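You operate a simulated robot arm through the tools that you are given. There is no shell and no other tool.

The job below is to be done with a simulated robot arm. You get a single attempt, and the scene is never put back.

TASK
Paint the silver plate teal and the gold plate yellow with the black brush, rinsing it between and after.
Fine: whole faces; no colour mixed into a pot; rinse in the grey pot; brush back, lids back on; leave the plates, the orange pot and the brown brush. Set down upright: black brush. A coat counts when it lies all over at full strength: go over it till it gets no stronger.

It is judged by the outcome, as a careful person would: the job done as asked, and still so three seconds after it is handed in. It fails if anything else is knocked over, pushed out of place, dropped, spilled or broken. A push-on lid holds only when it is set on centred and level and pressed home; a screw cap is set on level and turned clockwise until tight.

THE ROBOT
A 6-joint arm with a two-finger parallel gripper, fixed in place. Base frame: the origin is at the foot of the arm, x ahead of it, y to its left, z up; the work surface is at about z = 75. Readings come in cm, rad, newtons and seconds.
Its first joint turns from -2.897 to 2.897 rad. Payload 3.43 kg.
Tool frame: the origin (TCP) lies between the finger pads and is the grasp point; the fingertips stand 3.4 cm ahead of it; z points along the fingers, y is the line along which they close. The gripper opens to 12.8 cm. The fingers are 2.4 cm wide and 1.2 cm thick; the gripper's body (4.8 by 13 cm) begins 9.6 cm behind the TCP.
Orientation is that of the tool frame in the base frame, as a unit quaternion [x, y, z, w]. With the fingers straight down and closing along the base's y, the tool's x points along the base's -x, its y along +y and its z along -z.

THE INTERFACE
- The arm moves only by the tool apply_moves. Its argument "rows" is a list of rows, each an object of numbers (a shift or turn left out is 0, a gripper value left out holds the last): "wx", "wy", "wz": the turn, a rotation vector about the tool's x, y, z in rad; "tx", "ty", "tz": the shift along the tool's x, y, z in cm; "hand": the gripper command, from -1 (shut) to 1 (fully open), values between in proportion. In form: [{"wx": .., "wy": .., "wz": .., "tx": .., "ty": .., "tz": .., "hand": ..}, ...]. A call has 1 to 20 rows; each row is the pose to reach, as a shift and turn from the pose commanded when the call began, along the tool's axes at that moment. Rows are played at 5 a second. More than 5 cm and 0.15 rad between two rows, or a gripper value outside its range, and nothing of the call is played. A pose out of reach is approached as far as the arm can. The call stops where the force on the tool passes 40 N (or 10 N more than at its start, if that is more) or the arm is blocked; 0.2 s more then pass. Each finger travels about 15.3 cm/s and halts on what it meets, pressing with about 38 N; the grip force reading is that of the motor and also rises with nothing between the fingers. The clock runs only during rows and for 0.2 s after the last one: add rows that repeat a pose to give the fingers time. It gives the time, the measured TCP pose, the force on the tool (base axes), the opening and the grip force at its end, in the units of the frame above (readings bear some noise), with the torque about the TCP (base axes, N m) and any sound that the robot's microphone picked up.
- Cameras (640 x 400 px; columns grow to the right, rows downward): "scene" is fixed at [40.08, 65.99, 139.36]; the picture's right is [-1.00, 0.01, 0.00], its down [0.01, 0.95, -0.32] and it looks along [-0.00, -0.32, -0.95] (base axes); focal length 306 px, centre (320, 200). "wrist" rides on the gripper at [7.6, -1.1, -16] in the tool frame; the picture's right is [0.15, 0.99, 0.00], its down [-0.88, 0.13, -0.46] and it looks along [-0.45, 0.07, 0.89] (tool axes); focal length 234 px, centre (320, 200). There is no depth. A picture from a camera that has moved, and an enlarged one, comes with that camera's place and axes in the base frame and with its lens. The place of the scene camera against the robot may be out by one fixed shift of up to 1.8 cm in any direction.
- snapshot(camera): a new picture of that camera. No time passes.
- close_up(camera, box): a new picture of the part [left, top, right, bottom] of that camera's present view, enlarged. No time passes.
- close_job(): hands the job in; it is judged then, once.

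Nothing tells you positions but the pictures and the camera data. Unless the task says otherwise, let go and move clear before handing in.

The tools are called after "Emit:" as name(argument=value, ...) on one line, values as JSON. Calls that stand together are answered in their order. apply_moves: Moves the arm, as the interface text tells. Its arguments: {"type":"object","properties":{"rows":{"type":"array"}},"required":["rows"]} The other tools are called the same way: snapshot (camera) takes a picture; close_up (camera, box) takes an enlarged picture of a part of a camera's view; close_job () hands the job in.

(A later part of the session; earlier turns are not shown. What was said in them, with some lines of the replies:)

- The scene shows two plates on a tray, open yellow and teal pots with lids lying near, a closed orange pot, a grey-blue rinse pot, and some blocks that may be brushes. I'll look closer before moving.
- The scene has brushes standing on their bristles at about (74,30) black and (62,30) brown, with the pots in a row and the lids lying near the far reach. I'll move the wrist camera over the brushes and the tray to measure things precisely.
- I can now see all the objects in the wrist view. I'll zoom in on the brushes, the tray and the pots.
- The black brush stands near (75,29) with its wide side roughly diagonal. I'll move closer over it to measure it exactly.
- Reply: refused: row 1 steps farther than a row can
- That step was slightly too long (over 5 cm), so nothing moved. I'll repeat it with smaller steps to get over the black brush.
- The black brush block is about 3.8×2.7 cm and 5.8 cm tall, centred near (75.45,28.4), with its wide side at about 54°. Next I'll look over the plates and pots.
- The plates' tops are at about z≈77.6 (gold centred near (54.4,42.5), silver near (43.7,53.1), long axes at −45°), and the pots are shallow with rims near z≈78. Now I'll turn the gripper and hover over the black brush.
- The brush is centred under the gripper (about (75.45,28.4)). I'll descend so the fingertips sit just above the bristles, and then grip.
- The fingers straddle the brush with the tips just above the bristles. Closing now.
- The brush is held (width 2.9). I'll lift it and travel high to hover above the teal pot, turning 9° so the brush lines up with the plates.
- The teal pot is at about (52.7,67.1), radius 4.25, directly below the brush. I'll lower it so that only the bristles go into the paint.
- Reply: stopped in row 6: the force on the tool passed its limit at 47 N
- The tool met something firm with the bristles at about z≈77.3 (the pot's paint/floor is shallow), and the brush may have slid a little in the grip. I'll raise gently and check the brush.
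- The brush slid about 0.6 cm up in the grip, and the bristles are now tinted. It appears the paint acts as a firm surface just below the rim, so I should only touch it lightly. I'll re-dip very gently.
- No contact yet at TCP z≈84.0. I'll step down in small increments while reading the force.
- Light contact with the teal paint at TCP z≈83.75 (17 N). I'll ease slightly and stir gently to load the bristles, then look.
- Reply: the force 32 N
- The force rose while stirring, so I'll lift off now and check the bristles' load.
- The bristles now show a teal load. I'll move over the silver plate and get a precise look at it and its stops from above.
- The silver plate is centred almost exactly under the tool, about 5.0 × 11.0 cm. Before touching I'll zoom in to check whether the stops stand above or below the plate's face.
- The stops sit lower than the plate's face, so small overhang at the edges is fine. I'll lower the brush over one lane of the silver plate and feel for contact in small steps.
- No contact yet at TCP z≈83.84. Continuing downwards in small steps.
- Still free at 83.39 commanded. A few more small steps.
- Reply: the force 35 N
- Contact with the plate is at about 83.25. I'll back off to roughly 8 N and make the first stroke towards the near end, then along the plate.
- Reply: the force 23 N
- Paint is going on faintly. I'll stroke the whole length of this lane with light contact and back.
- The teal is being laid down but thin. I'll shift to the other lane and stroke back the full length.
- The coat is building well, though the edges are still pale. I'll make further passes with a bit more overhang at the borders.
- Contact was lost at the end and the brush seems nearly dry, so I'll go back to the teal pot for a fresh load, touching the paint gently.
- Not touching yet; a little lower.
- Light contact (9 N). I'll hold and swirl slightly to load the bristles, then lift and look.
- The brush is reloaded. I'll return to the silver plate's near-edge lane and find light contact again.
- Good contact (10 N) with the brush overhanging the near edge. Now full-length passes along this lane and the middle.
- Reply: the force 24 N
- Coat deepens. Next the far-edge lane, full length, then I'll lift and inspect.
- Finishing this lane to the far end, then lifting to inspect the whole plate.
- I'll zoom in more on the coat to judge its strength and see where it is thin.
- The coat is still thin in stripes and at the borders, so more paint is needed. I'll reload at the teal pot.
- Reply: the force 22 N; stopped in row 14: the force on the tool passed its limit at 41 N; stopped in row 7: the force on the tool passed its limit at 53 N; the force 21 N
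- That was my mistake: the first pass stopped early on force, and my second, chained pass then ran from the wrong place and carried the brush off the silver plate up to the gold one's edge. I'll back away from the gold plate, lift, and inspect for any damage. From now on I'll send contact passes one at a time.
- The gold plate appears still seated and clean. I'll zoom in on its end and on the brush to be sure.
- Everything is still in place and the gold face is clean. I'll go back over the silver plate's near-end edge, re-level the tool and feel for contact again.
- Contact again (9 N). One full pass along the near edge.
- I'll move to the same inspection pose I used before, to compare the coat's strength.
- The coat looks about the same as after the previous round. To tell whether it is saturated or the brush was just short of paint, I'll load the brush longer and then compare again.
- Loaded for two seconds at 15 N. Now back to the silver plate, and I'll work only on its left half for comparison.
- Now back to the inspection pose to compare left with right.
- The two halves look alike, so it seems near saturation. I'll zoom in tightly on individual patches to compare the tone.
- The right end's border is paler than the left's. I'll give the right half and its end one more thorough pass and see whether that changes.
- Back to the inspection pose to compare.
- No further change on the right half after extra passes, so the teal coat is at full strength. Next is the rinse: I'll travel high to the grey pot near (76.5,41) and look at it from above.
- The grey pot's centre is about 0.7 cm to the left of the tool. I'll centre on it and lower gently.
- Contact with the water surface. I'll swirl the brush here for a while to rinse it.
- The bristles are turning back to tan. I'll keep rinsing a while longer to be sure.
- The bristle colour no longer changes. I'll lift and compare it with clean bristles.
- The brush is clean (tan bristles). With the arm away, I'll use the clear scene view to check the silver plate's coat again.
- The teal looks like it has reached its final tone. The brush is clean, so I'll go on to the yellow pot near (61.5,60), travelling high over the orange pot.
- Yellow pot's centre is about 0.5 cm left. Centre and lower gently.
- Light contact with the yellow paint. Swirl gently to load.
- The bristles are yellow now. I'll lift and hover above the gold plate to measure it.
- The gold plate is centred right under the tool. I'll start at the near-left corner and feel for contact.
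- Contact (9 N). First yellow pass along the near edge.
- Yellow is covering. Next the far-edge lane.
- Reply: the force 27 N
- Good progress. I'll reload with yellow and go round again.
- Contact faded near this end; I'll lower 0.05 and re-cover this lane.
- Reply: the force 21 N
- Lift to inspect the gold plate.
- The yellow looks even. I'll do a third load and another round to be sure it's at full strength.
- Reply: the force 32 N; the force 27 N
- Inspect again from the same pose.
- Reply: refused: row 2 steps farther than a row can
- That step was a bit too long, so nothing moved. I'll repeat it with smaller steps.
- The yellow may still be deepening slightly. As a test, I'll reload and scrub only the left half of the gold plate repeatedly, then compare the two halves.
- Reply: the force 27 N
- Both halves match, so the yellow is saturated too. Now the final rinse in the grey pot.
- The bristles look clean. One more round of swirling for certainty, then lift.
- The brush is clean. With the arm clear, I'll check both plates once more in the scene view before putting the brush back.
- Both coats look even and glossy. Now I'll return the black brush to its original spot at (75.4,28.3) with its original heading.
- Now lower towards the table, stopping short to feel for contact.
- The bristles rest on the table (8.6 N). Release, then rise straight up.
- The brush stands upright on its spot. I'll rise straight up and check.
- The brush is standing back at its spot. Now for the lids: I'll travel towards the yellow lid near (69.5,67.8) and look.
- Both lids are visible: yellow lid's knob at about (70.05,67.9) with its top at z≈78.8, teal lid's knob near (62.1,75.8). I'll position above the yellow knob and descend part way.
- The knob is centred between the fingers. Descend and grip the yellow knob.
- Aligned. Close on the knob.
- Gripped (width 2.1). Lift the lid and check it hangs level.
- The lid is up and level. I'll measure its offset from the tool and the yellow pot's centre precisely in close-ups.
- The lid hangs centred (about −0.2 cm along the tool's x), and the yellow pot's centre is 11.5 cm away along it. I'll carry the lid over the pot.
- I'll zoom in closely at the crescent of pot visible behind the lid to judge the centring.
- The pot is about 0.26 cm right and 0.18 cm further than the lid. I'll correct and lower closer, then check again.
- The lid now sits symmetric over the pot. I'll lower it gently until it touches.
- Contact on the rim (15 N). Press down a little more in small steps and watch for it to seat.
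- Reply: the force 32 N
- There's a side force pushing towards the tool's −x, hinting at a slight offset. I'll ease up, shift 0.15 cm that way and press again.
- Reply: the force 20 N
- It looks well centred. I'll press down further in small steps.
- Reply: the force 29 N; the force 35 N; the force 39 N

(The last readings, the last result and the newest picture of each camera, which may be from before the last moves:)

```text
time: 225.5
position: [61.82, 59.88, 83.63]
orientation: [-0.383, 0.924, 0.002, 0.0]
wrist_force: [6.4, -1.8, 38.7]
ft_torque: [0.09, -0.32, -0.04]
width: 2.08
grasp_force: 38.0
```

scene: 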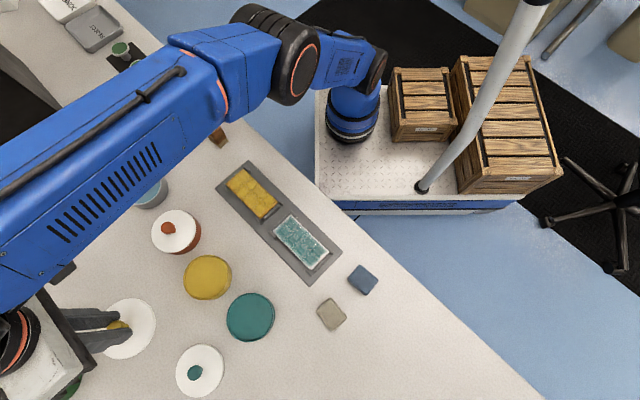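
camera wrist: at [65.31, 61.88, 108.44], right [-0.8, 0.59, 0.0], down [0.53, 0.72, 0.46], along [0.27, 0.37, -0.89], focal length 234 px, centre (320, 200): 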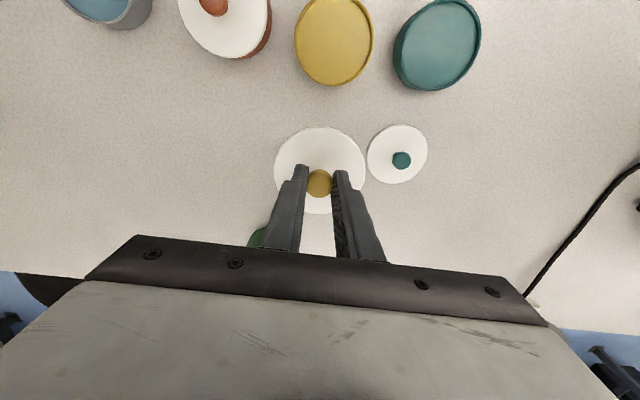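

Emit:
apply_moves(rows=[{"tz": 0.05, "hand": -1}, {"tz": 0.05}])

Emit:
close_up(camera="wrist", box=[250, 105, 390, 225])

```text
time: 226.1
position: [61.89, 59.96, 83.52]
orientation: [-0.383, 0.924, 0.001, 0.0]
wrist_force: [0.9, -1.7, 35.8]
ft_torque: [0.07, -0.18, 0.0]
width: 2.12
grasp_force: 38.1
```

```text
3.33 times, centred on (320, 165) of wrist
camera zoom: at [57.21, 53.75, 99.48], right [-0.8, 0.59, 0.0], down [0.53, 0.72, 0.46], along [0.27, 0.37, -0.89], focal length 781 px, centre (320, 317)
```

zoom: 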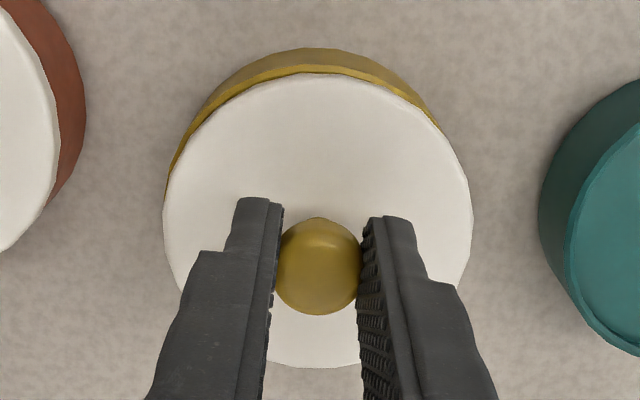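

Emit:
apply_moves(rows=[{"tz": 0.05, "hand": -1}, {"tz": 0.1}, {"tz": 0.1}])

```text
time: 226.9
position: [61.8, 59.99, 83.48]
orientation: [-0.383, 0.924, 0.002, 0.001]
wrist_force: [2.2, 3.0, 37.1]
ft_torque: [0.19, -0.19, -0.01]
width: 2.08
grasp_force: 38.1
```

The force is levelling near 37 N, so the fingers are probably sliding on the knob. I'll release and look at how the lid sits.

Emit:
apply_moves(rows=[{"tz": -0.2, "hand": -1}, {"tz": -0.25, "hand": -0.6}, {"tz": -0.25, "hand": -0.3}, {"tz": -0.25, "hand": -0.2}, {"tz": -2, "hand": -0.2}, {"tz": -5, "hand": -0.2}, {"tz": -8, "hand": -0.2}, {"tz": -8, "hand": -0.2}])

Emit:
close_up(camera="wrist", box=[250, 85, 390, 205])

Emit:
snapshot(camera="wrist")

Emit:
close_up(camera="scene", box=[150, 200, 270, 310])

```text
time: 228.7
position: [61.79, 60.12, 91.38]
orientation: [-0.383, 0.924, 0.001, -0.001]
wrist_force: [1.0, 0.7, -0.1]
ft_torque: [-0.02, 0.01, 0.0]
width: 5.13
grasp_force: 0.2
heard: snap
```

```text
3.33 times, centred on (320, 145) of wrist
camera zoom: at [57.24, 53.94, 107.27], right [-0.8, 0.59, 0.0], down [0.53, 0.72, 0.46], along [0.27, 0.37, -0.89], focal length 781 px, centre (320, 383)
```

zoom: 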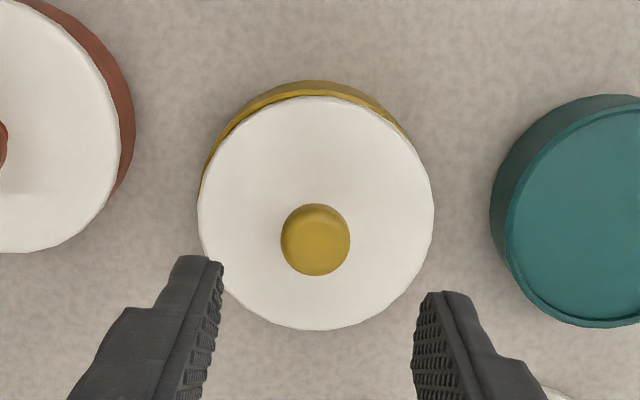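

```text
taken
camera wrist: at [57.24, 53.94, 107.27], right [-0.8, 0.59, 0.0], down [0.53, 0.72, 0.46], along [0.27, 0.37, -0.89], focal length 234 px, centre (320, 200)
```

wrist: 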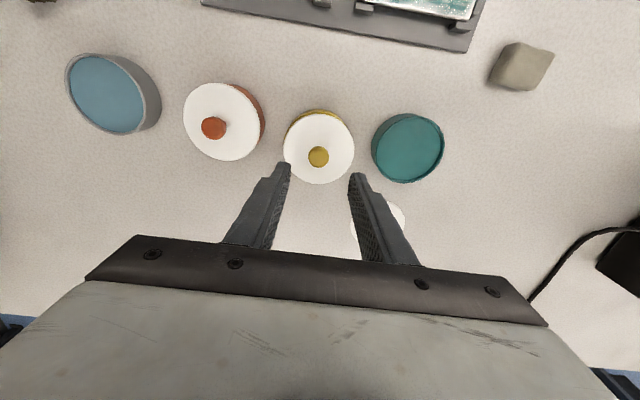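

```text
3.64 times, centred on (210, 255) of scene
camera zoom: at [40.08, 65.99, 139.36], right [-1.0, 0.01, 0.0], down [0.01, 0.95, -0.32], along [0.0, -0.32, -0.95], focal length 1111 px, centre (720, 0)
```

zoom: 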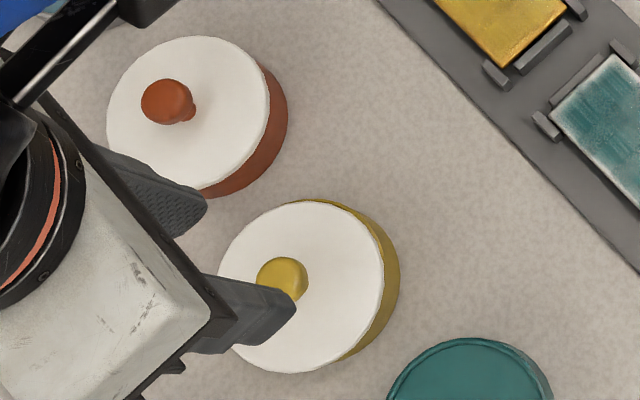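

A "snap" was heard, and the lid sits level on the pot. To be sure it's home, I'll close the fingers and press on the knob from above.

Emit:
apply_moves(rows=[{"tx": -0.1, "ty": -0.09, "hand": -1}, {"tx": -0.1, "ty": -0.09, "hand": -1}, {"tx": -0.1, "ty": -0.09, "tz": 2.5}, {"tx": -0.1, "ty": -0.09, "tz": 4.2}, {"tx": -0.1, "ty": -0.09, "tz": 4.7}, {"tx": -0.1, "ty": -0.09, "tz": 4.7}])

Emit:
close_up(camera="wrist", box=[250, 105, 390, 225])

```text
time: 230.1
position: [62.02, 59.93, 86.62]
orientation: [-0.383, 0.924, 0.001, 0.0]
wrist_force: [0.7, 0.9, -0.6]
ft_torque: [0.02, 0.01, -0.01]
width: 0.01
grasp_force: 32.9
```

```text
3.33 times, centred on (320, 165) of wrist
camera zoom: at [57.46, 53.84, 102.63], right [-0.8, 0.59, 0.0], down [0.53, 0.72, 0.46], along [0.27, 0.37, -0.89], focal length 781 px, centre (320, 317)
```

zoom: 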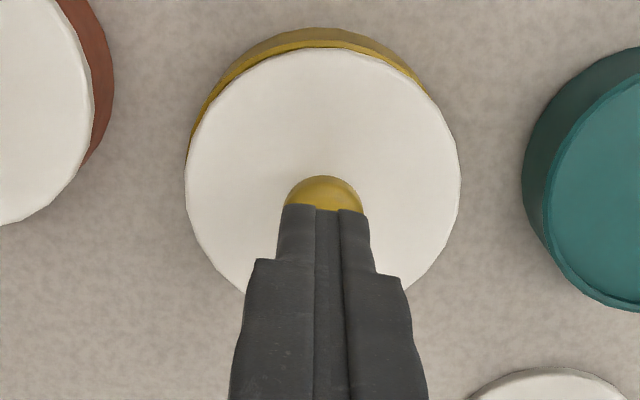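

Emit:
apply_moves(rows=[{"tz": 0.25, "hand": -1}, {"tz": 0.5}, {"tz": 0.5}])

```text
time: 230.9
position: [62.17, 60.02, 86.17]
orientation: [-0.383, 0.924, 0.001, -0.001]
wrist_force: [0.3, -0.6, -0.4]
ft_torque: [-0.01, -0.02, -0.01]
width: 0.0
grasp_force: 33.4
```

Emit:
apply_moves(rows=[{"tz": 0.1, "hand": -1}, {"tz": 0.2}, {"tz": 0.25}, {"tz": 0.25}])

```text
time: 231.9
position: [61.96, 60.06, 85.89]
orientation: [-0.383, 0.924, 0.001, 0.0]
wrist_force: [0.1, 0.2, 0.6]
ft_torque: [-0.01, 0.0, 0.0]
width: 0.0
grasp_force: 33.1
```

Emit:
apply_moves(rows=[{"tz": 0.1, "hand": -1}, {"tz": 0.15}, {"tz": 0.15}])

```text
time: 232.7
position: [62.01, 60.08, 85.61]
orientation: [-0.384, 0.923, 0.001, -0.001]
wrist_force: [1.2, 0.2, 0.7]
ft_torque: [-0.04, 0.01, 0.01]
width: 0.01
grasp_force: 33.2
```

Emit:
apply_moves(rows=[{"tz": 0.1, "hand": -1}, {"tz": 0.15}, {"tz": 0.15}])

```text
time: 233.5
position: [62.11, 60.13, 85.64]
orientation: [-0.384, 0.924, 0.001, 0.0]
wrist_force: [0.3, 0.9, -0.6]
ft_torque: [0.01, 0.01, 0.02]
width: 0.03
grasp_force: 32.4
```

Emit:
apply_moves(rows=[{"tz": 0.1, "hand": -1}, {"tz": 0.15}, {"tz": 0.15}])

```text
time: 234.3
position: [61.98, 60.07, 85.42]
orientation: [-0.383, 0.924, 0.001, 0.0]
wrist_force: [0.5, -0.1, -0.1]
ft_torque: [-0.02, -0.01, -0.04]
width: 0.01
grasp_force: 33.3
```

Emit:
apply_moves(rows=[{"tz": 0.1, "hand": -1}, {"tz": 0.15}, {"tz": 0.15}])

Emit:
close_up(camera="wrist", box=[250, 105, 390, 225])

```text
time: 235.1
position: [62.13, 60.01, 85.36]
orientation: [-0.383, 0.924, 0.0, 0.0]
wrist_force: [0.4, 0.9, -0.1]
ft_torque: [0.0, 0.01, -0.02]
width: 0.0
grasp_force: 33.4
```

```text
3.33 times, centred on (320, 165) of wrist
camera zoom: at [57.42, 53.82, 101.22], right [-0.8, 0.59, 0.0], down [0.53, 0.72, 0.46], along [0.27, 0.37, -0.89], focal length 781 px, centre (320, 317)
```

zoom: 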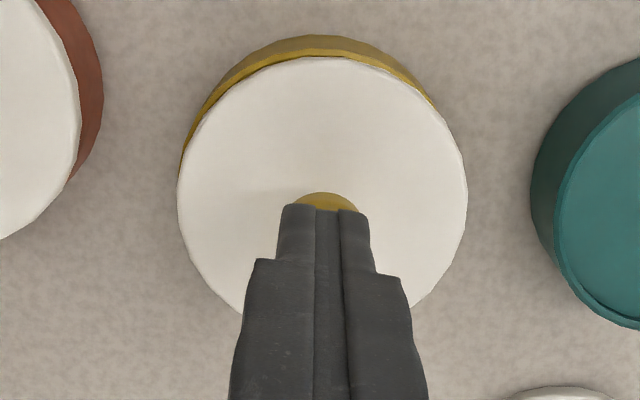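

Emit:
apply_moves(rows=[{"tz": 0.1, "hand": -1}, {"tz": 0.15}, {"tz": 0.15}])

```text
time: 235.9
position: [62.07, 60.14, 85.12]
orientation: [-0.383, 0.924, 0.001, 0.0]
wrist_force: [-1.1, -0.1, 7.5]
ft_torque: [0.01, 0.01, 0.01]
width: 0.0
grasp_force: 32.9
```

Knob top at about z≈81.6, lower than before pressing, so the lid has gone down. I'll press to about 30–35 N to be sure.

Emit:
apply_moves(rows=[{"tz": 0.06, "hand": -1}, {"tz": 0.12}, {"tz": 0.12}])

```text
time: 236.7
position: [61.98, 59.99, 85.1]
orientation: [-0.384, 0.923, 0.001, 0.0]
wrist_force: [-0.3, -0.8, 19.5]
ft_torque: [0.04, -0.03, 0.04]
width: 0.0
grasp_force: 32.6
```

Emit:
apply_moves(rows=[{"tz": 0.06, "hand": -1}, {"tz": 0.1}, {"tz": 0.1}])

```text
time: 237.6
position: [61.97, 60.03, 85.05]
orientation: [-0.384, 0.923, 0.001, 0.001]
wrist_force: [-2.6, -0.1, 10.3]
ft_torque: [-0.08, 0.09, 0.02]
width: 0.0
grasp_force: 33.5
stopped in row 3: the force on the tool passed its limit at 41 N (the readings are from after the stop); the commanded pose is now the measured one
```

The lid withstands 41 N without moving: it is home. I'll rise and look at it, then go for the teal lid.

Emit:
apply_moves(rows=[{"tz": -1, "hand": -1}, {"tz": -4}, {"tz": -8, "hand": -0.2}, {"tz": -10, "hand": -0.2}, {"tz": -10, "hand": -0.2}])

Emit:
snapshot(camera="wrist")

Emit:
close_up(camera="wrist", box=[170, 70, 390, 210])

```text
time: 238.8
position: [62.1, 59.86, 95.05]
orientation: [-0.384, 0.923, 0.001, 0.0]
wrist_force: [0.5, -1.0, -0.2]
ft_torque: [-0.04, 0.01, 0.0]
width: 5.14
grasp_force: 0.1
```

```text
taken
camera wrist: at [57.48, 53.71, 110.9], right [-0.8, 0.59, 0.0], down [0.53, 0.71, 0.46], along [0.27, 0.37, -0.89], focal length 234 px, centre (320, 200)
```

wrist: 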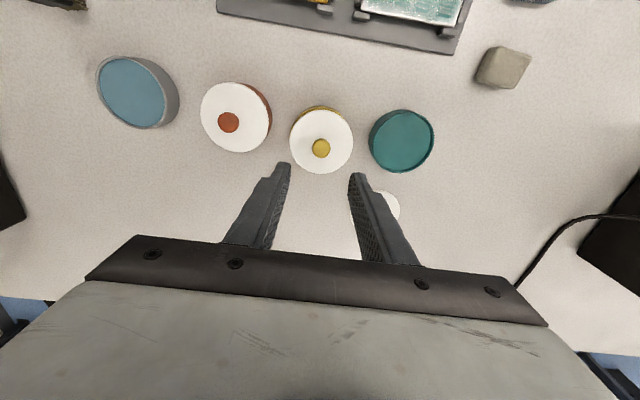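

```text
2.86 times, centred on (280, 140) of wrist
camera zoom: at [57.48, 53.71, 110.9], right [-0.8, 0.59, 0.0], down [0.53, 0.71, 0.46], along [0.27, 0.37, -0.89], focal length 669 px, centre (434, 371)
```

zoom: 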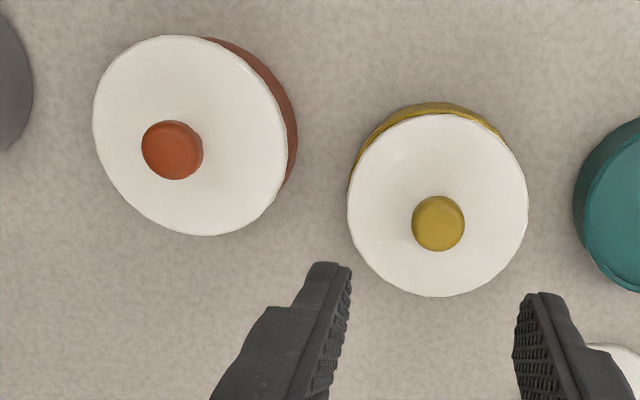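

The yellow lid sits level and home. Now the teal lid: I'll hover near it and measure its knob.

Emit:
apply_moves(rows=[{"tx": -2.3, "ty": 3.3, "hand": -0.2}, {"tx": -4.7, "ty": 6.6}, {"tx": -7.0, "ty": 9.9}, {"tx": -7.0, "ty": 9.9}])

Emit:
snapshot(camera="wrist")

Emit:
close_up(camera="wrist", box=[240, 40, 420, 220])

```text
time: 239.8
position: [60.23, 71.88, 95.1]
orientation: [-0.383, 0.924, 0.001, 0.0]
wrist_force: [0.7, -0.3, -0.4]
ft_torque: [-0.03, -0.01, 0.05]
width: 5.12
grasp_force: 0.0
```

```text
taken
camera wrist: at [55.5, 65.7, 110.95], right [-0.8, 0.59, 0.0], down [0.53, 0.71, 0.46], along [0.27, 0.37, -0.89], focal length 234 px, centre (320, 200)
```

wrist: 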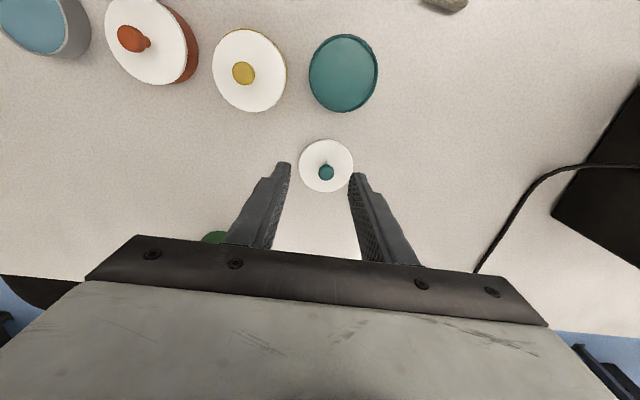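

```text
2.22 times, centred on (330, 130) of wrist
camera zoom: at [55.5, 65.7, 110.95], right [-0.8, 0.59, 0.0], down [0.53, 0.71, 0.46], along [0.27, 0.37, -0.89], focal length 520 px, centre (298, 356)
```

zoom: 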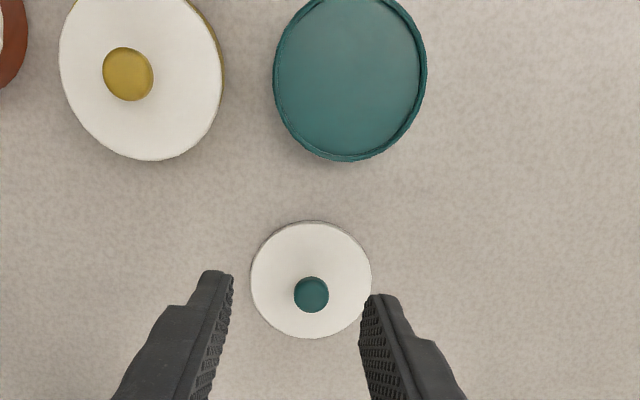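

The teal lid's knob is near (62.15,76.2), about 98.4 cm from the base axis, right at the reach limit. I'll try moving above it.

Emit:
apply_moves(rows=[{"tx": -2.3, "ty": 0.8, "tz": 2, "hand": -0.2}, {"tx": -4.55, "ty": 1.6, "tz": 5}, {"tx": -4.55, "ty": 1.6, "tz": 8}, {"tx": -4.55, "ty": 1.6, "tz": 10}, {"tx": -4.55, "ty": 1.6, "tz": 10}])

Emit:
close_up(camera="wrist", box=[220, 90, 420, 240])

```text
time: 241.0
position: [62.11, 76.39, 85.06]
orientation: [-0.384, 0.923, 0.001, 0.002]
wrist_force: [0.1, 0.3, 0.1]
ft_torque: [-0.01, -0.01, -0.01]
width: 5.14
grasp_force: 0.1
```

```text
2.67 times, centred on (320, 165) of wrist
camera zoom: at [57.44, 70.13, 100.96], right [-0.8, 0.59, 0.0], down [0.53, 0.71, 0.46], along [0.27, 0.37, -0.89], focal length 624 px, centre (320, 293)
```

zoom: 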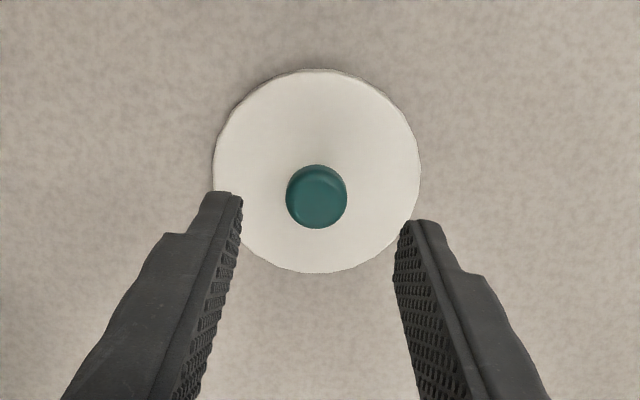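

Reachable. The knob is about 0.35 cm towards the camera; I'll correct, descend and grip.

Emit:
apply_moves(rows=[{"tx": 0.35, "ty": -0.12, "tz": 2, "hand": -0.2}, {"tx": 0.35, "ty": -0.12, "tz": 3.8}, {"tx": 0.35, "ty": -0.12, "tz": 4.5}, {"tx": 0.35, "ty": -0.12, "tz": 4.65}, {"tx": 0.35, "ty": -0.12, "tz": 4.65}])

Emit:
close_up(camera="wrist", box=[220, 110, 420, 260])

```text
time: 242.2
position: [61.82, 76.18, 80.51]
orientation: [-0.383, 0.924, 0.001, 0.001]
wrist_force: [-0.9, -0.3, -0.4]
ft_torque: [0.0, 0.02, 0.0]
width: 5.13
grasp_force: 0.0
```

```text
2.67 times, centred on (320, 185) of wrist
camera zoom: at [57.24, 69.78, 96.34], right [-0.8, 0.59, 0.0], down [0.53, 0.71, 0.46], along [0.27, 0.37, -0.89], focal length 624 px, centre (320, 240)
```

zoom: 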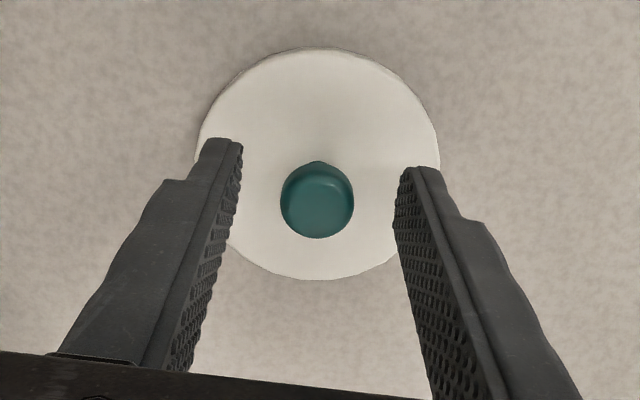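

Emit:
apply_moves(rows=[{"tx": -0.2, "hand": -0.2}, {"tx": -0.2, "hand": -0.5}, {"tx": -0.2, "hand": -0.6}, {"tx": -0.2, "hand": -1}, {"tx": -0.2, "hand": -1}, {"tx": -0.2, "hand": -1}, {"tx": -0.2, "hand": -1}])

Emit:
close_up(camera="wrist", box=[220, 110, 420, 260])

```text
time: 243.8
position: [61.99, 76.2, 80.39]
orientation: [-0.384, 0.923, 0.001, 0.0]
wrist_force: [-0.3, -0.4, 0.6]
ft_torque: [0.0, 0.03, 0.01]
width: 2.1
grasp_force: 38.1
```

```text
2.67 times, centred on (320, 185) of wrist
camera zoom: at [57.34, 69.9, 96.33], right [-0.8, 0.59, 0.0], down [0.53, 0.71, 0.46], along [0.27, 0.37, -0.89], focal length 624 px, centre (320, 240)
```

zoom: 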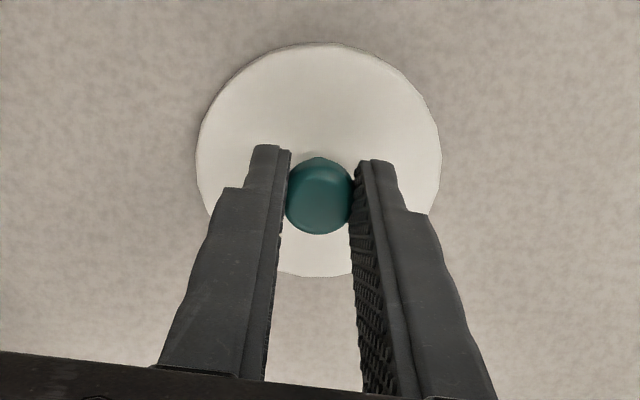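

Gripped just like the yellow one. Lift and measure against the teal pot.

Emit:
apply_moves(rows=[{"tz": -0.5, "hand": -1}, {"tz": -2}, {"tz": -5}, {"tz": -9}, {"tz": -12}, {"tz": -12}])

Emit:
snapshot(camera="wrist")

Emit:
close_up(camera="wrist", box=[250, 110, 390, 230])

Emit:
close_up(camera="wrist", box=[280, 0, 430, 110])

```text
time: 245.2
position: [61.8, 75.38, 92.24]
orientation: [-0.384, 0.923, 0.001, 0.001]
wrist_force: [-0.2, -0.1, -1.2]
ft_torque: [0.05, 0.0, -0.01]
width: 2.1
grasp_force: 38.3
out of reach, approached as far as the arm can: row 5, 6
```

```text
taken
camera wrist: at [57.09, 69.16, 108.09], right [-0.8, 0.59, 0.0], down [0.53, 0.71, 0.46], along [0.27, 0.37, -0.89], focal length 234 px, centre (320, 200)
```

wrist: 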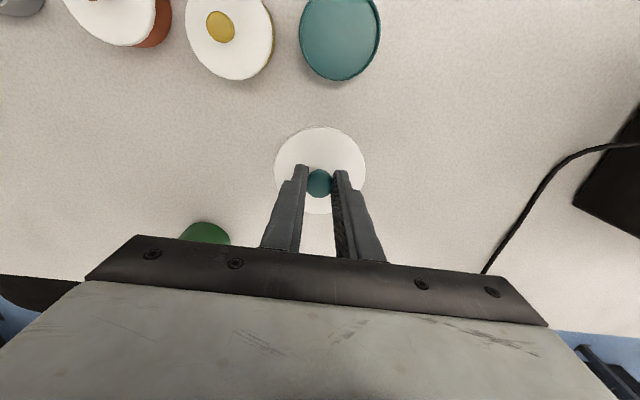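

```text
3.33 times, centred on (320, 170) of wrist
camera zoom: at [57.09, 69.16, 108.09], right [-0.8, 0.59, 0.0], down [0.53, 0.71, 0.46], along [0.27, 0.37, -0.89], focal length 781 px, centre (320, 300)
```

zoom: 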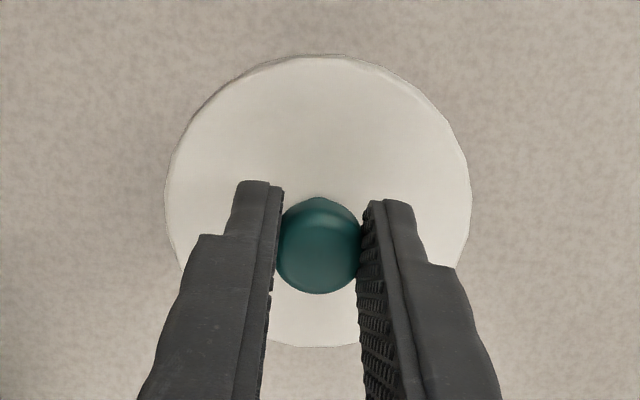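

```text
3.64 times, centred on (355, 55) of wrist
camera zoom: at [57.09, 69.16, 108.09], right [-0.8, 0.59, 0.0], down [0.53, 0.71, 0.46], along [0.27, 0.37, -0.89], focal length 852 px, centre (193, 727)
```

zoom: 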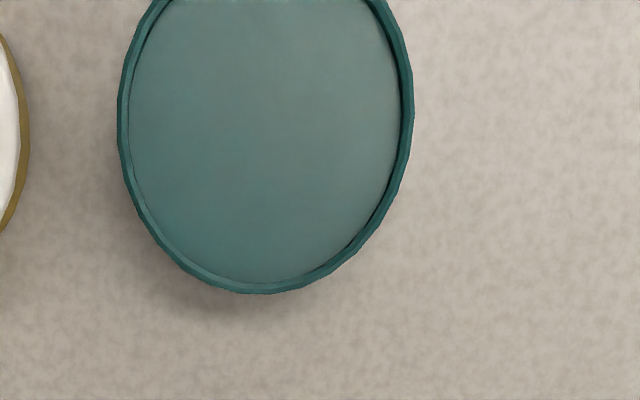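

The lid hangs identically to the yellow one; the teal pot's centre is at about (52.85,67.1). The last rows were slightly out of reach, so I'll move inwards a bit and re-read the pose.

Emit:
apply_moves(rows=[{"tx": 2, "hand": -1}, {"tx": 5}, {"tx": 5}])

```text
time: 246.0
position: [58.17, 71.88, 92.08]
orientation: [-0.383, 0.924, 0.001, 0.002]
wrist_force: [-0.3, 0.6, -1.0]
ft_torque: [0.01, 0.0, -0.03]
width: 2.12
grasp_force: 38.0
```

Emit:
apply_moves(rows=[{"tx": 3.6, "ty": 0.2, "hand": -1}, {"tx": 7.2, "ty": 0.4}, {"tx": 7.2, "ty": 0.4}, {"tx": 7.2, "ty": 0.4, "tz": 2.7}, {"tx": 7.2, "ty": 0.4, "tz": 5.2}, {"tx": 7.2, "ty": 0.4, "tz": 5.2}])

Emit:
close_up(camera="wrist", box=[270, 105, 380, 185])

Emit:
close_up(camera="scene", box=[180, 250, 300, 360])

```text
time: 247.4
position: [52.84, 66.96, 86.68]
orientation: [-0.383, 0.924, 0.002, 0.001]
wrist_force: [0.7, -0.4, -0.2]
ft_torque: [0.01, 0.03, -0.02]
width: 2.08
grasp_force: 38.0
```

```text
5.00 times, centred on (325, 145) of wrist
camera zoom: at [48.16, 60.76, 102.69], right [-0.8, 0.59, 0.0], down [0.53, 0.71, 0.46], along [0.27, 0.37, -0.89], focal length 1171 px, centre (295, 475)
```

zoom: 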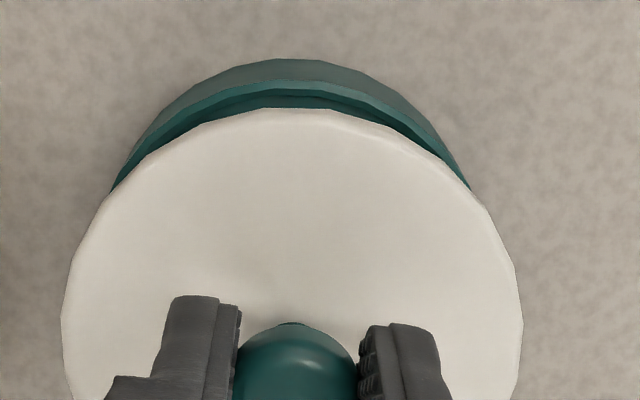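

```text
3.64 times, centred on (240, 305) of scene
camera zoom: at [40.08, 65.99, 139.36], right [-1.0, 0.01, 0.0], down [0.01, 0.95, -0.32], along [0.0, -0.32, -0.95], focal length 1111 px, centre (611, -182)
```

zoom: 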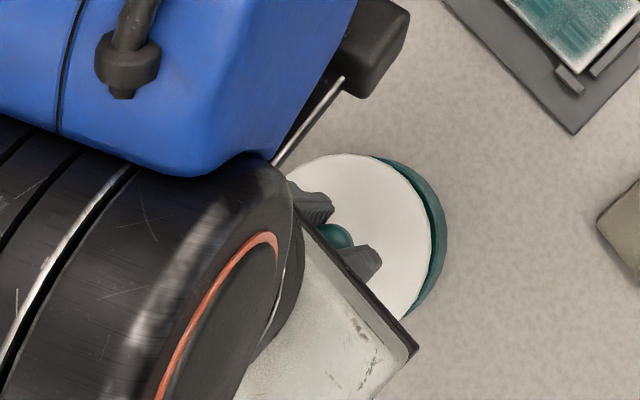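

Symmetric left-right. I'll shift 0.1 cm along −x, lower closer and re-measure.

Emit:
apply_moves(rows=[{"tx": -0.1, "tz": 1, "hand": -1}, {"tx": -0.1, "tz": 2}, {"tx": -0.1, "tz": 2.45}, {"tx": -0.1, "tz": 2.45}])

Emit:
close_up(camera="wrist", box=[270, 105, 380, 185])

```text
time: 248.4
position: [52.88, 67.0, 84.44]
orientation: [-0.384, 0.923, 0.001, 0.001]
wrist_force: [0.4, -0.2, -0.2]
ft_torque: [0.0, 0.0, 0.01]
width: 2.11
grasp_force: 38.3
```

```text
5.00 times, centred on (325, 145) of wrist
camera zoom: at [48.27, 60.78, 100.28], right [-0.8, 0.59, 0.0], down [0.53, 0.71, 0.46], along [0.27, 0.37, -0.89], focal length 1171 px, centre (295, 475)
```

zoom: 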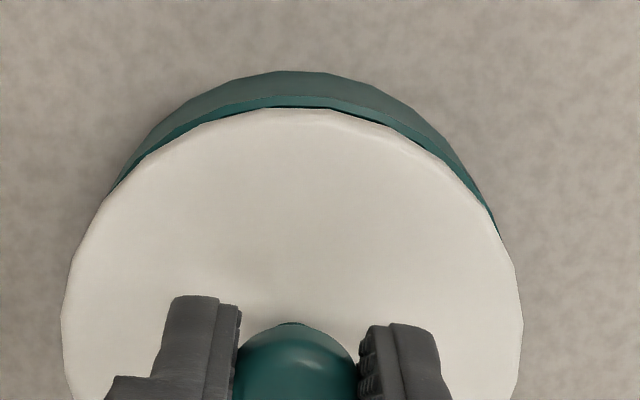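

Well aligned now (within about 0.05 cm). Lower until it touches.

Emit:
apply_moves(rows=[{"ty": 0.04, "tz": 0.25, "hand": -1}, {"ty": 0.04, "tz": 0.5}, {"ty": 0.04, "tz": 0.5}])

```text
time: 249.2
position: [52.82, 67.1, 83.8]
orientation: [-0.383, 0.924, 0.001, 0.001]
wrist_force: [0.1, 0.1, -0.5]
ft_torque: [-0.02, 0.0, 0.01]
width: 2.09
grasp_force: 38.0
```

Emit:
apply_moves(rows=[{"tz": 0.08, "hand": -1}, {"tz": 0.15}, {"tz": 0.15}])

```text
time: 250.0
position: [52.84, 67.11, 83.74]
orientation: [-0.383, 0.924, 0.002, 0.001]
wrist_force: [-0.3, -0.9, 5.3]
ft_torque: [0.11, -0.12, -0.01]
width: 2.08
grasp_force: 37.8
```

Touching (5 N). Press in small steps.

Emit:
apply_moves(rows=[{"tz": 0.06, "hand": -1}, {"tz": 0.12}, {"tz": 0.12}])

```text
time: 250.8
position: [52.93, 67.04, 83.76]
orientation: [-0.384, 0.923, 0.002, 0.002]
wrist_force: [5.1, 6.4, 21.5]
ft_torque: [0.31, -0.28, -0.01]
width: 2.1
grasp_force: 38.2
```

Emit:
apply_moves(rows=[{"tz": 0.05, "hand": -1}, {"tz": 0.1}, {"tz": 0.1}])

```text
time: 251.6
position: [52.75, 67.05, 83.61]
orientation: [-0.384, 0.923, 0.003, 0.001]
wrist_force: [1.4, 3.4, 37.8]
ft_torque: [0.3, -0.16, 0.0]
width: 2.12
grasp_force: 38.6
```

Emit:
apply_moves(rows=[{"tz": 0.04, "hand": -1}, {"tz": 0.04}])

```text
time: 252.2
position: [52.83, 66.99, 83.55]
orientation: [-0.383, 0.924, 0.002, 0.002]
wrist_force: [3.8, 3.0, 37.3]
ft_torque: [0.24, -0.22, -0.02]
width: 2.1
grasp_force: 38.2
```

The grip is at its friction limit; I'll release and then press from above with closed fingers.

Emit:
apply_moves(rows=[{"tz": -0.2, "hand": -1}, {"tz": -0.25, "hand": -0.6}, {"tz": -0.25, "hand": -0.3}, {"tz": -0.25, "hand": -0.2}, {"tz": -2, "hand": -0.2}, {"tz": -5, "hand": -0.2}, {"tz": -8, "hand": -0.2}, {"tz": -8, "hand": -0.2}])

Emit:
close_up(camera="wrist", box=[250, 85, 390, 205])

```text
time: 254.0
position: [52.83, 67.23, 91.43]
orientation: [-0.384, 0.923, 0.001, 0.001]
wrist_force: [-1.0, 0.0, 0.2]
ft_torque: [0.01, 0.01, -0.03]
width: 5.13
grasp_force: 0.1
heard: snap
```

```text
3.33 times, centred on (320, 145) of wrist
camera zoom: at [48.24, 60.97, 107.32], right [-0.8, 0.59, 0.0], down [0.53, 0.71, 0.46], along [0.27, 0.37, -0.89], focal length 781 px, centre (320, 383)
```

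zoom: 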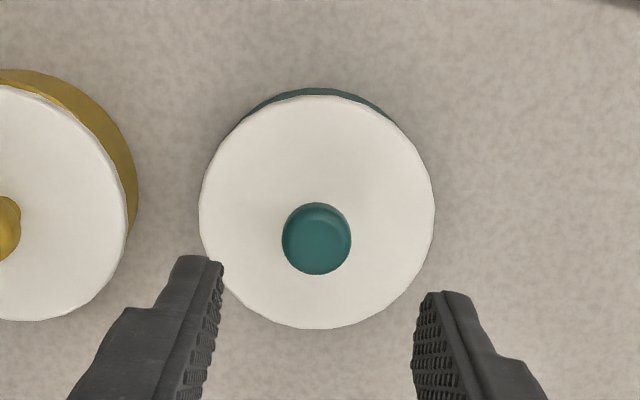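

"Snap" heard again and the teal lid sits nicely centred. I'll press from above with closed fingers to confirm it's home.

Emit:
apply_moves(rows=[{"tx": -0.1, "hand": -1}, {"tx": -0.1, "hand": -1}, {"tx": -0.1, "tz": 2.5}, {"tx": -0.1, "tz": 4.5}, {"tx": -0.1, "tz": 5.5}, {"tx": -0.1, "tz": 5.8}, {"tx": -0.1, "tz": 5.8}])

```text
time: 255.6
position: [53.02, 67.26, 85.67]
orientation: [-0.384, 0.924, 0.002, 0.002]
wrist_force: [0.1, -0.6, -0.1]
ft_torque: [-0.02, -0.04, 0.0]
width: 0.0
grasp_force: 33.5
```

Emit:
apply_moves(rows=[{"tz": 0.15, "hand": -1}, {"tz": 0.3}, {"tz": 0.3}])

```text
time: 256.4
position: [52.91, 67.13, 85.38]
orientation: [-0.384, 0.923, 0.002, 0.0]
wrist_force: [0.0, -0.5, 0.1]
ft_torque: [-0.02, -0.03, 0.03]
width: 0.0
grasp_force: 33.2
```

Emit:
apply_moves(rows=[{"tz": 0.1, "hand": -1}, {"tz": 0.15}, {"tz": 0.15}])

```text
time: 257.2
position: [52.92, 67.04, 85.27]
orientation: [-0.384, 0.923, 0.001, 0.0]
wrist_force: [-0.5, 0.4, 0.4]
ft_torque: [-0.03, 0.05, -0.02]
width: 0.0
grasp_force: 32.7
```

Emit:
apply_moves(rows=[{"tz": 0.1, "hand": -1}, {"tz": 0.15}, {"tz": 0.15}])

```text
time: 258.0
position: [52.83, 67.16, 85.24]
orientation: [-0.383, 0.924, 0.002, 0.002]
wrist_force: [3.4, 5.9, 18.8]
ft_torque: [0.27, -0.18, 0.0]
width: 0.01
grasp_force: 32.9
```

Emit:
apply_moves(rows=[{"tz": 0.05, "hand": -1}, {"tz": 0.1}, {"tz": 0.1}])

```text
time: 258.8
position: [52.83, 67.06, 85.18]
orientation: [-0.383, 0.924, 0.002, 0.002]
wrist_force: [5.7, 7.4, 37.6]
ft_torque: [0.32, -0.27, 0.02]
width: 0.0
grasp_force: 33.1
```

The teal lid is firm as well. I'll rise clear and take a full look at everything.

Emit:
apply_moves(rows=[{"tz": -1, "hand": -1}, {"tz": -5}, {"tz": -9}, {"tz": -12}, {"tx": 2, "ty": -4, "tz": -13}, {"tx": 4, "ty": -8, "tz": -14}, {"tx": 4, "ty": -8, "tz": -14}])

Emit:
snapshot(camera="wrist")

Emit:
close_up(camera="wrist", box=[230, 60, 430, 190])

Emit:
snapshot(camera="scene")

```text
time: 260.4
position: [55.85, 58.48, 98.89]
orientation: [-0.383, 0.924, 0.0, 0.0]
wrist_force: [-0.3, 0.6, -0.6]
ft_torque: [-0.02, 0.03, 0.02]
width: 0.0
grasp_force: 33.0
```

```text
taken
camera wrist: at [51.24, 52.22, 114.81], right [-0.8, 0.59, 0.0], down [0.53, 0.71, 0.46], along [0.27, 0.37, -0.89], focal length 234 px, centre (320, 200)
```

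wrist: 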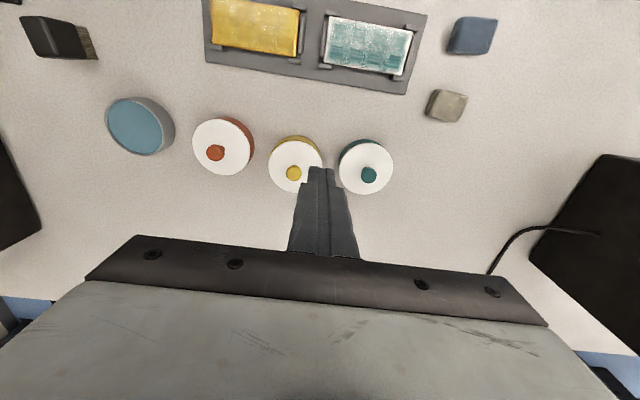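

```text
3.08 times, centred on (330, 125) of wrist
camera zoom: at [51.24, 52.22, 114.81], right [-0.8, 0.59, 0.0], down [0.53, 0.71, 0.46], along [0.27, 0.37, -0.89], focal length 720 px, centre (289, 431)
```

zoom: 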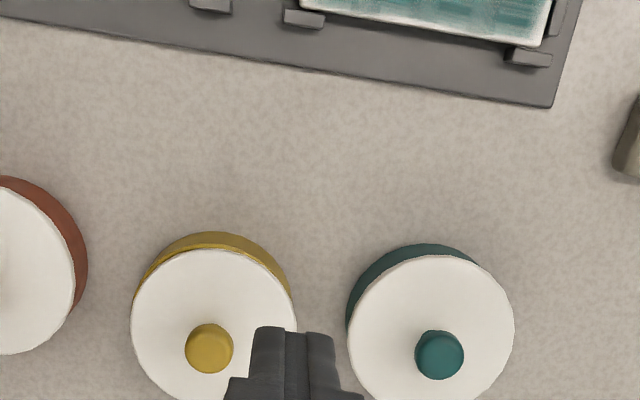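

```text
taken
```

scene: 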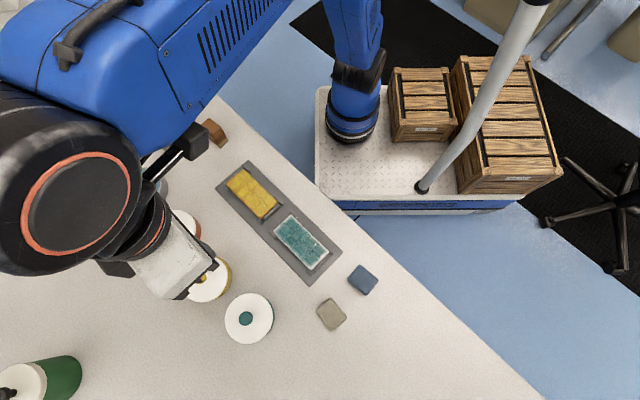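

Both lids are on. I'll take one more look at both plates' coats and the brush from here before deciding to hand in.

Emit:
close_up(camera="wrist", box=[200, 0, 430, 100])

Emit:
close_up(camera="scene", box=[220, 160, 340, 280])

Emit:
close_up(camera="wrist", box=[10, 0, 130, 80])

```text
2.78 times, centred on (315, 50) of wrist
camera zoom: at [51.24, 52.22, 114.81], right [-0.8, 0.59, 0.0], down [0.53, 0.71, 0.46], along [0.27, 0.37, -0.89], focal length 652 px, centre (334, 617)
```

zoom: 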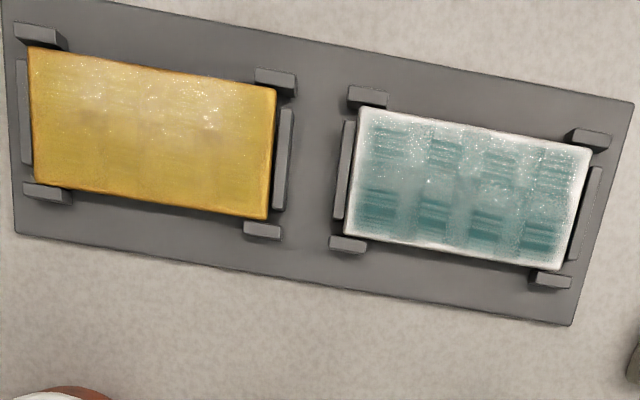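

```text
3.33 times, centred on (280, 220) of scene
camera zoom: at [40.08, 65.99, 139.36], right [-1.0, 0.01, 0.0], down [0.01, 0.95, -0.32], along [0.0, -0.32, -0.95], focal length 1019 px, centre (453, 133)
```

zoom: 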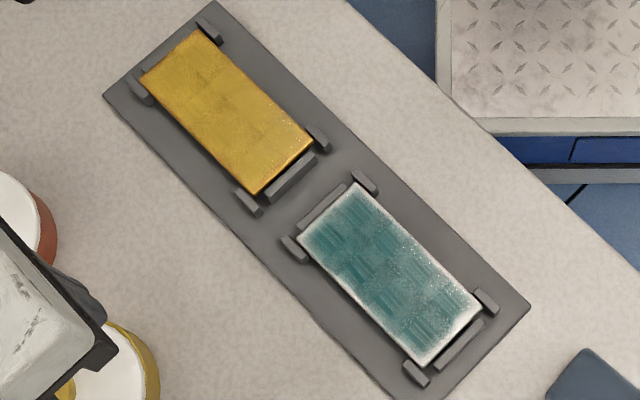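

```text
5.00 times, centred on (70, 40) of wrist
camera zoom: at [51.24, 52.22, 114.81], right [-0.8, 0.59, 0.0], down [0.53, 0.71, 0.46], along [0.27, 0.37, -0.89], focal length 1171 px, centre (1570, 1000)
```

zoom: 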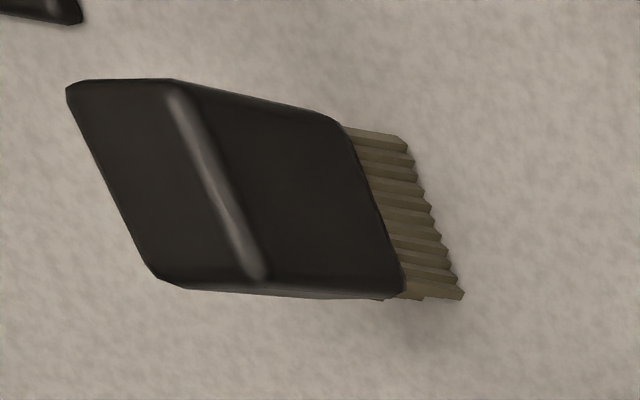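

Everything seems in order. I'll move the arm clear of the table so the scene camera can see both brushes and all items.

Emit:
apply_moves(rows=[{"tz": -3, "hand": -1}, {"tx": 3.5, "ty": 1.3, "tz": -6}, {"tx": 7.5, "ty": 2.8, "tz": -8}, {"tx": 11.8, "ty": 4.4, "tz": -8}, {"tx": 16.1, "ty": 6.0, "tz": -8}, {"tx": 20.4, "ty": 7.6, "tz": -8}, {"tx": 24.5, "ty": 9.2, "tz": -8}, {"tx": 24.5, "ty": 9.2, "tz": -8}])

Emit:
snapshot(camera="scene")

Emit:
close_up(camera="scene", box=[130, 100, 240, 190])

Emit:
close_up(camera="scene", box=[140, 200, 300, 360])

```text
time: 262.2
position: [32.19, 47.88, 106.57]
orientation: [-0.384, 0.923, 0.001, 0.002]
wrist_force: [0.2, 0.6, -0.1]
ft_torque: [0.01, -0.02, -0.01]
width: 0.0
grasp_force: 33.2
```

```text
taken
```

scene: 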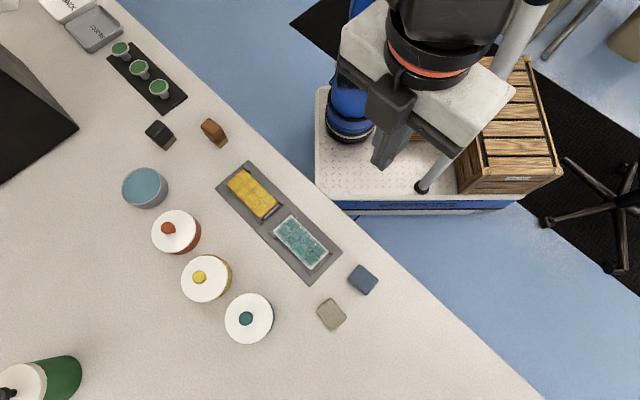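

```text
4.44 times, centred on (185, 145) of scene
camera zoom: at [40.08, 65.99, 139.36], right [-1.0, 0.01, 0.0], down [0.01, 0.95, -0.32], along [0.0, -0.32, -0.95], focal length 1358 px, centre (920, 444)
```

zoom: 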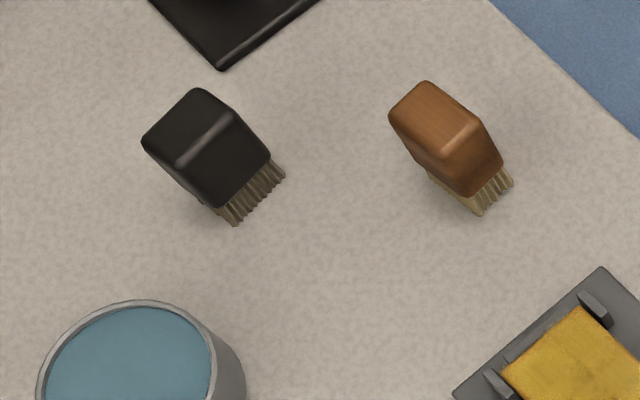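

```text
2.50 times, centred on (220, 280) of scene
camera zoom: at [40.08, 65.99, 139.36], right [-1.0, 0.01, 0.0], down [0.01, 0.95, -0.32], along [0.0, -0.32, -0.95], focal length 764 px, centre (570, 0)
```

zoom: 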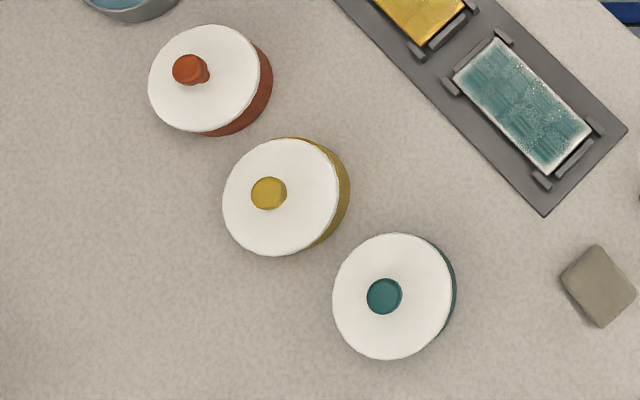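

Both plates are fully coated. The teal and yellow lids snapped on and sit level, and the black brush is rinsed and standing back on its spot. The orange pot, brown brush and other items are untouched, and the arm is clear, so I'm handing the job in.

Emit:
close_job()

```text
The job is handed in.
```

I handed the job in with both plates painted, the brush rinsed and back, and both lids on. I haven't had a result back.

- **Silver plate, teal:** I went over it until extra passes made no visible difference. A faint patchy grid and a pale border about 0.3–0.5 cm wide still show. I took these as how the finished coat looks, because they did not change with more paint.
- **Gold plate, yellow:** It looks even. Repeated extra passes on one half left it no different from the other half.
- **Rinsing:** I rinsed the brush in the grey pot after each colour until the bristles stopped changing. They look darker than the brown brush's, with no teal or yellow in them, so I think they are just wet.
- **Brush:** It is standing upright, within about 0.3 cm of where it started.
- **Lids:** A snap was heard for each, and each held about 38–41 N from above without moving. The teal lid is centred. The yellow lid is level but sits about 0.2 cm off centre.

**One slip:** while I was painting the silver plate, a pass stopped early on force. My next move then ran from the wrong spot and carried the loaded brush off the plate into the end of the gold one. The gold plate's face stayed clean and it is still between its stops. Both plates may have shifted about a millimetre in the tray during the work.

The orange pot and the brown brush were not touched.
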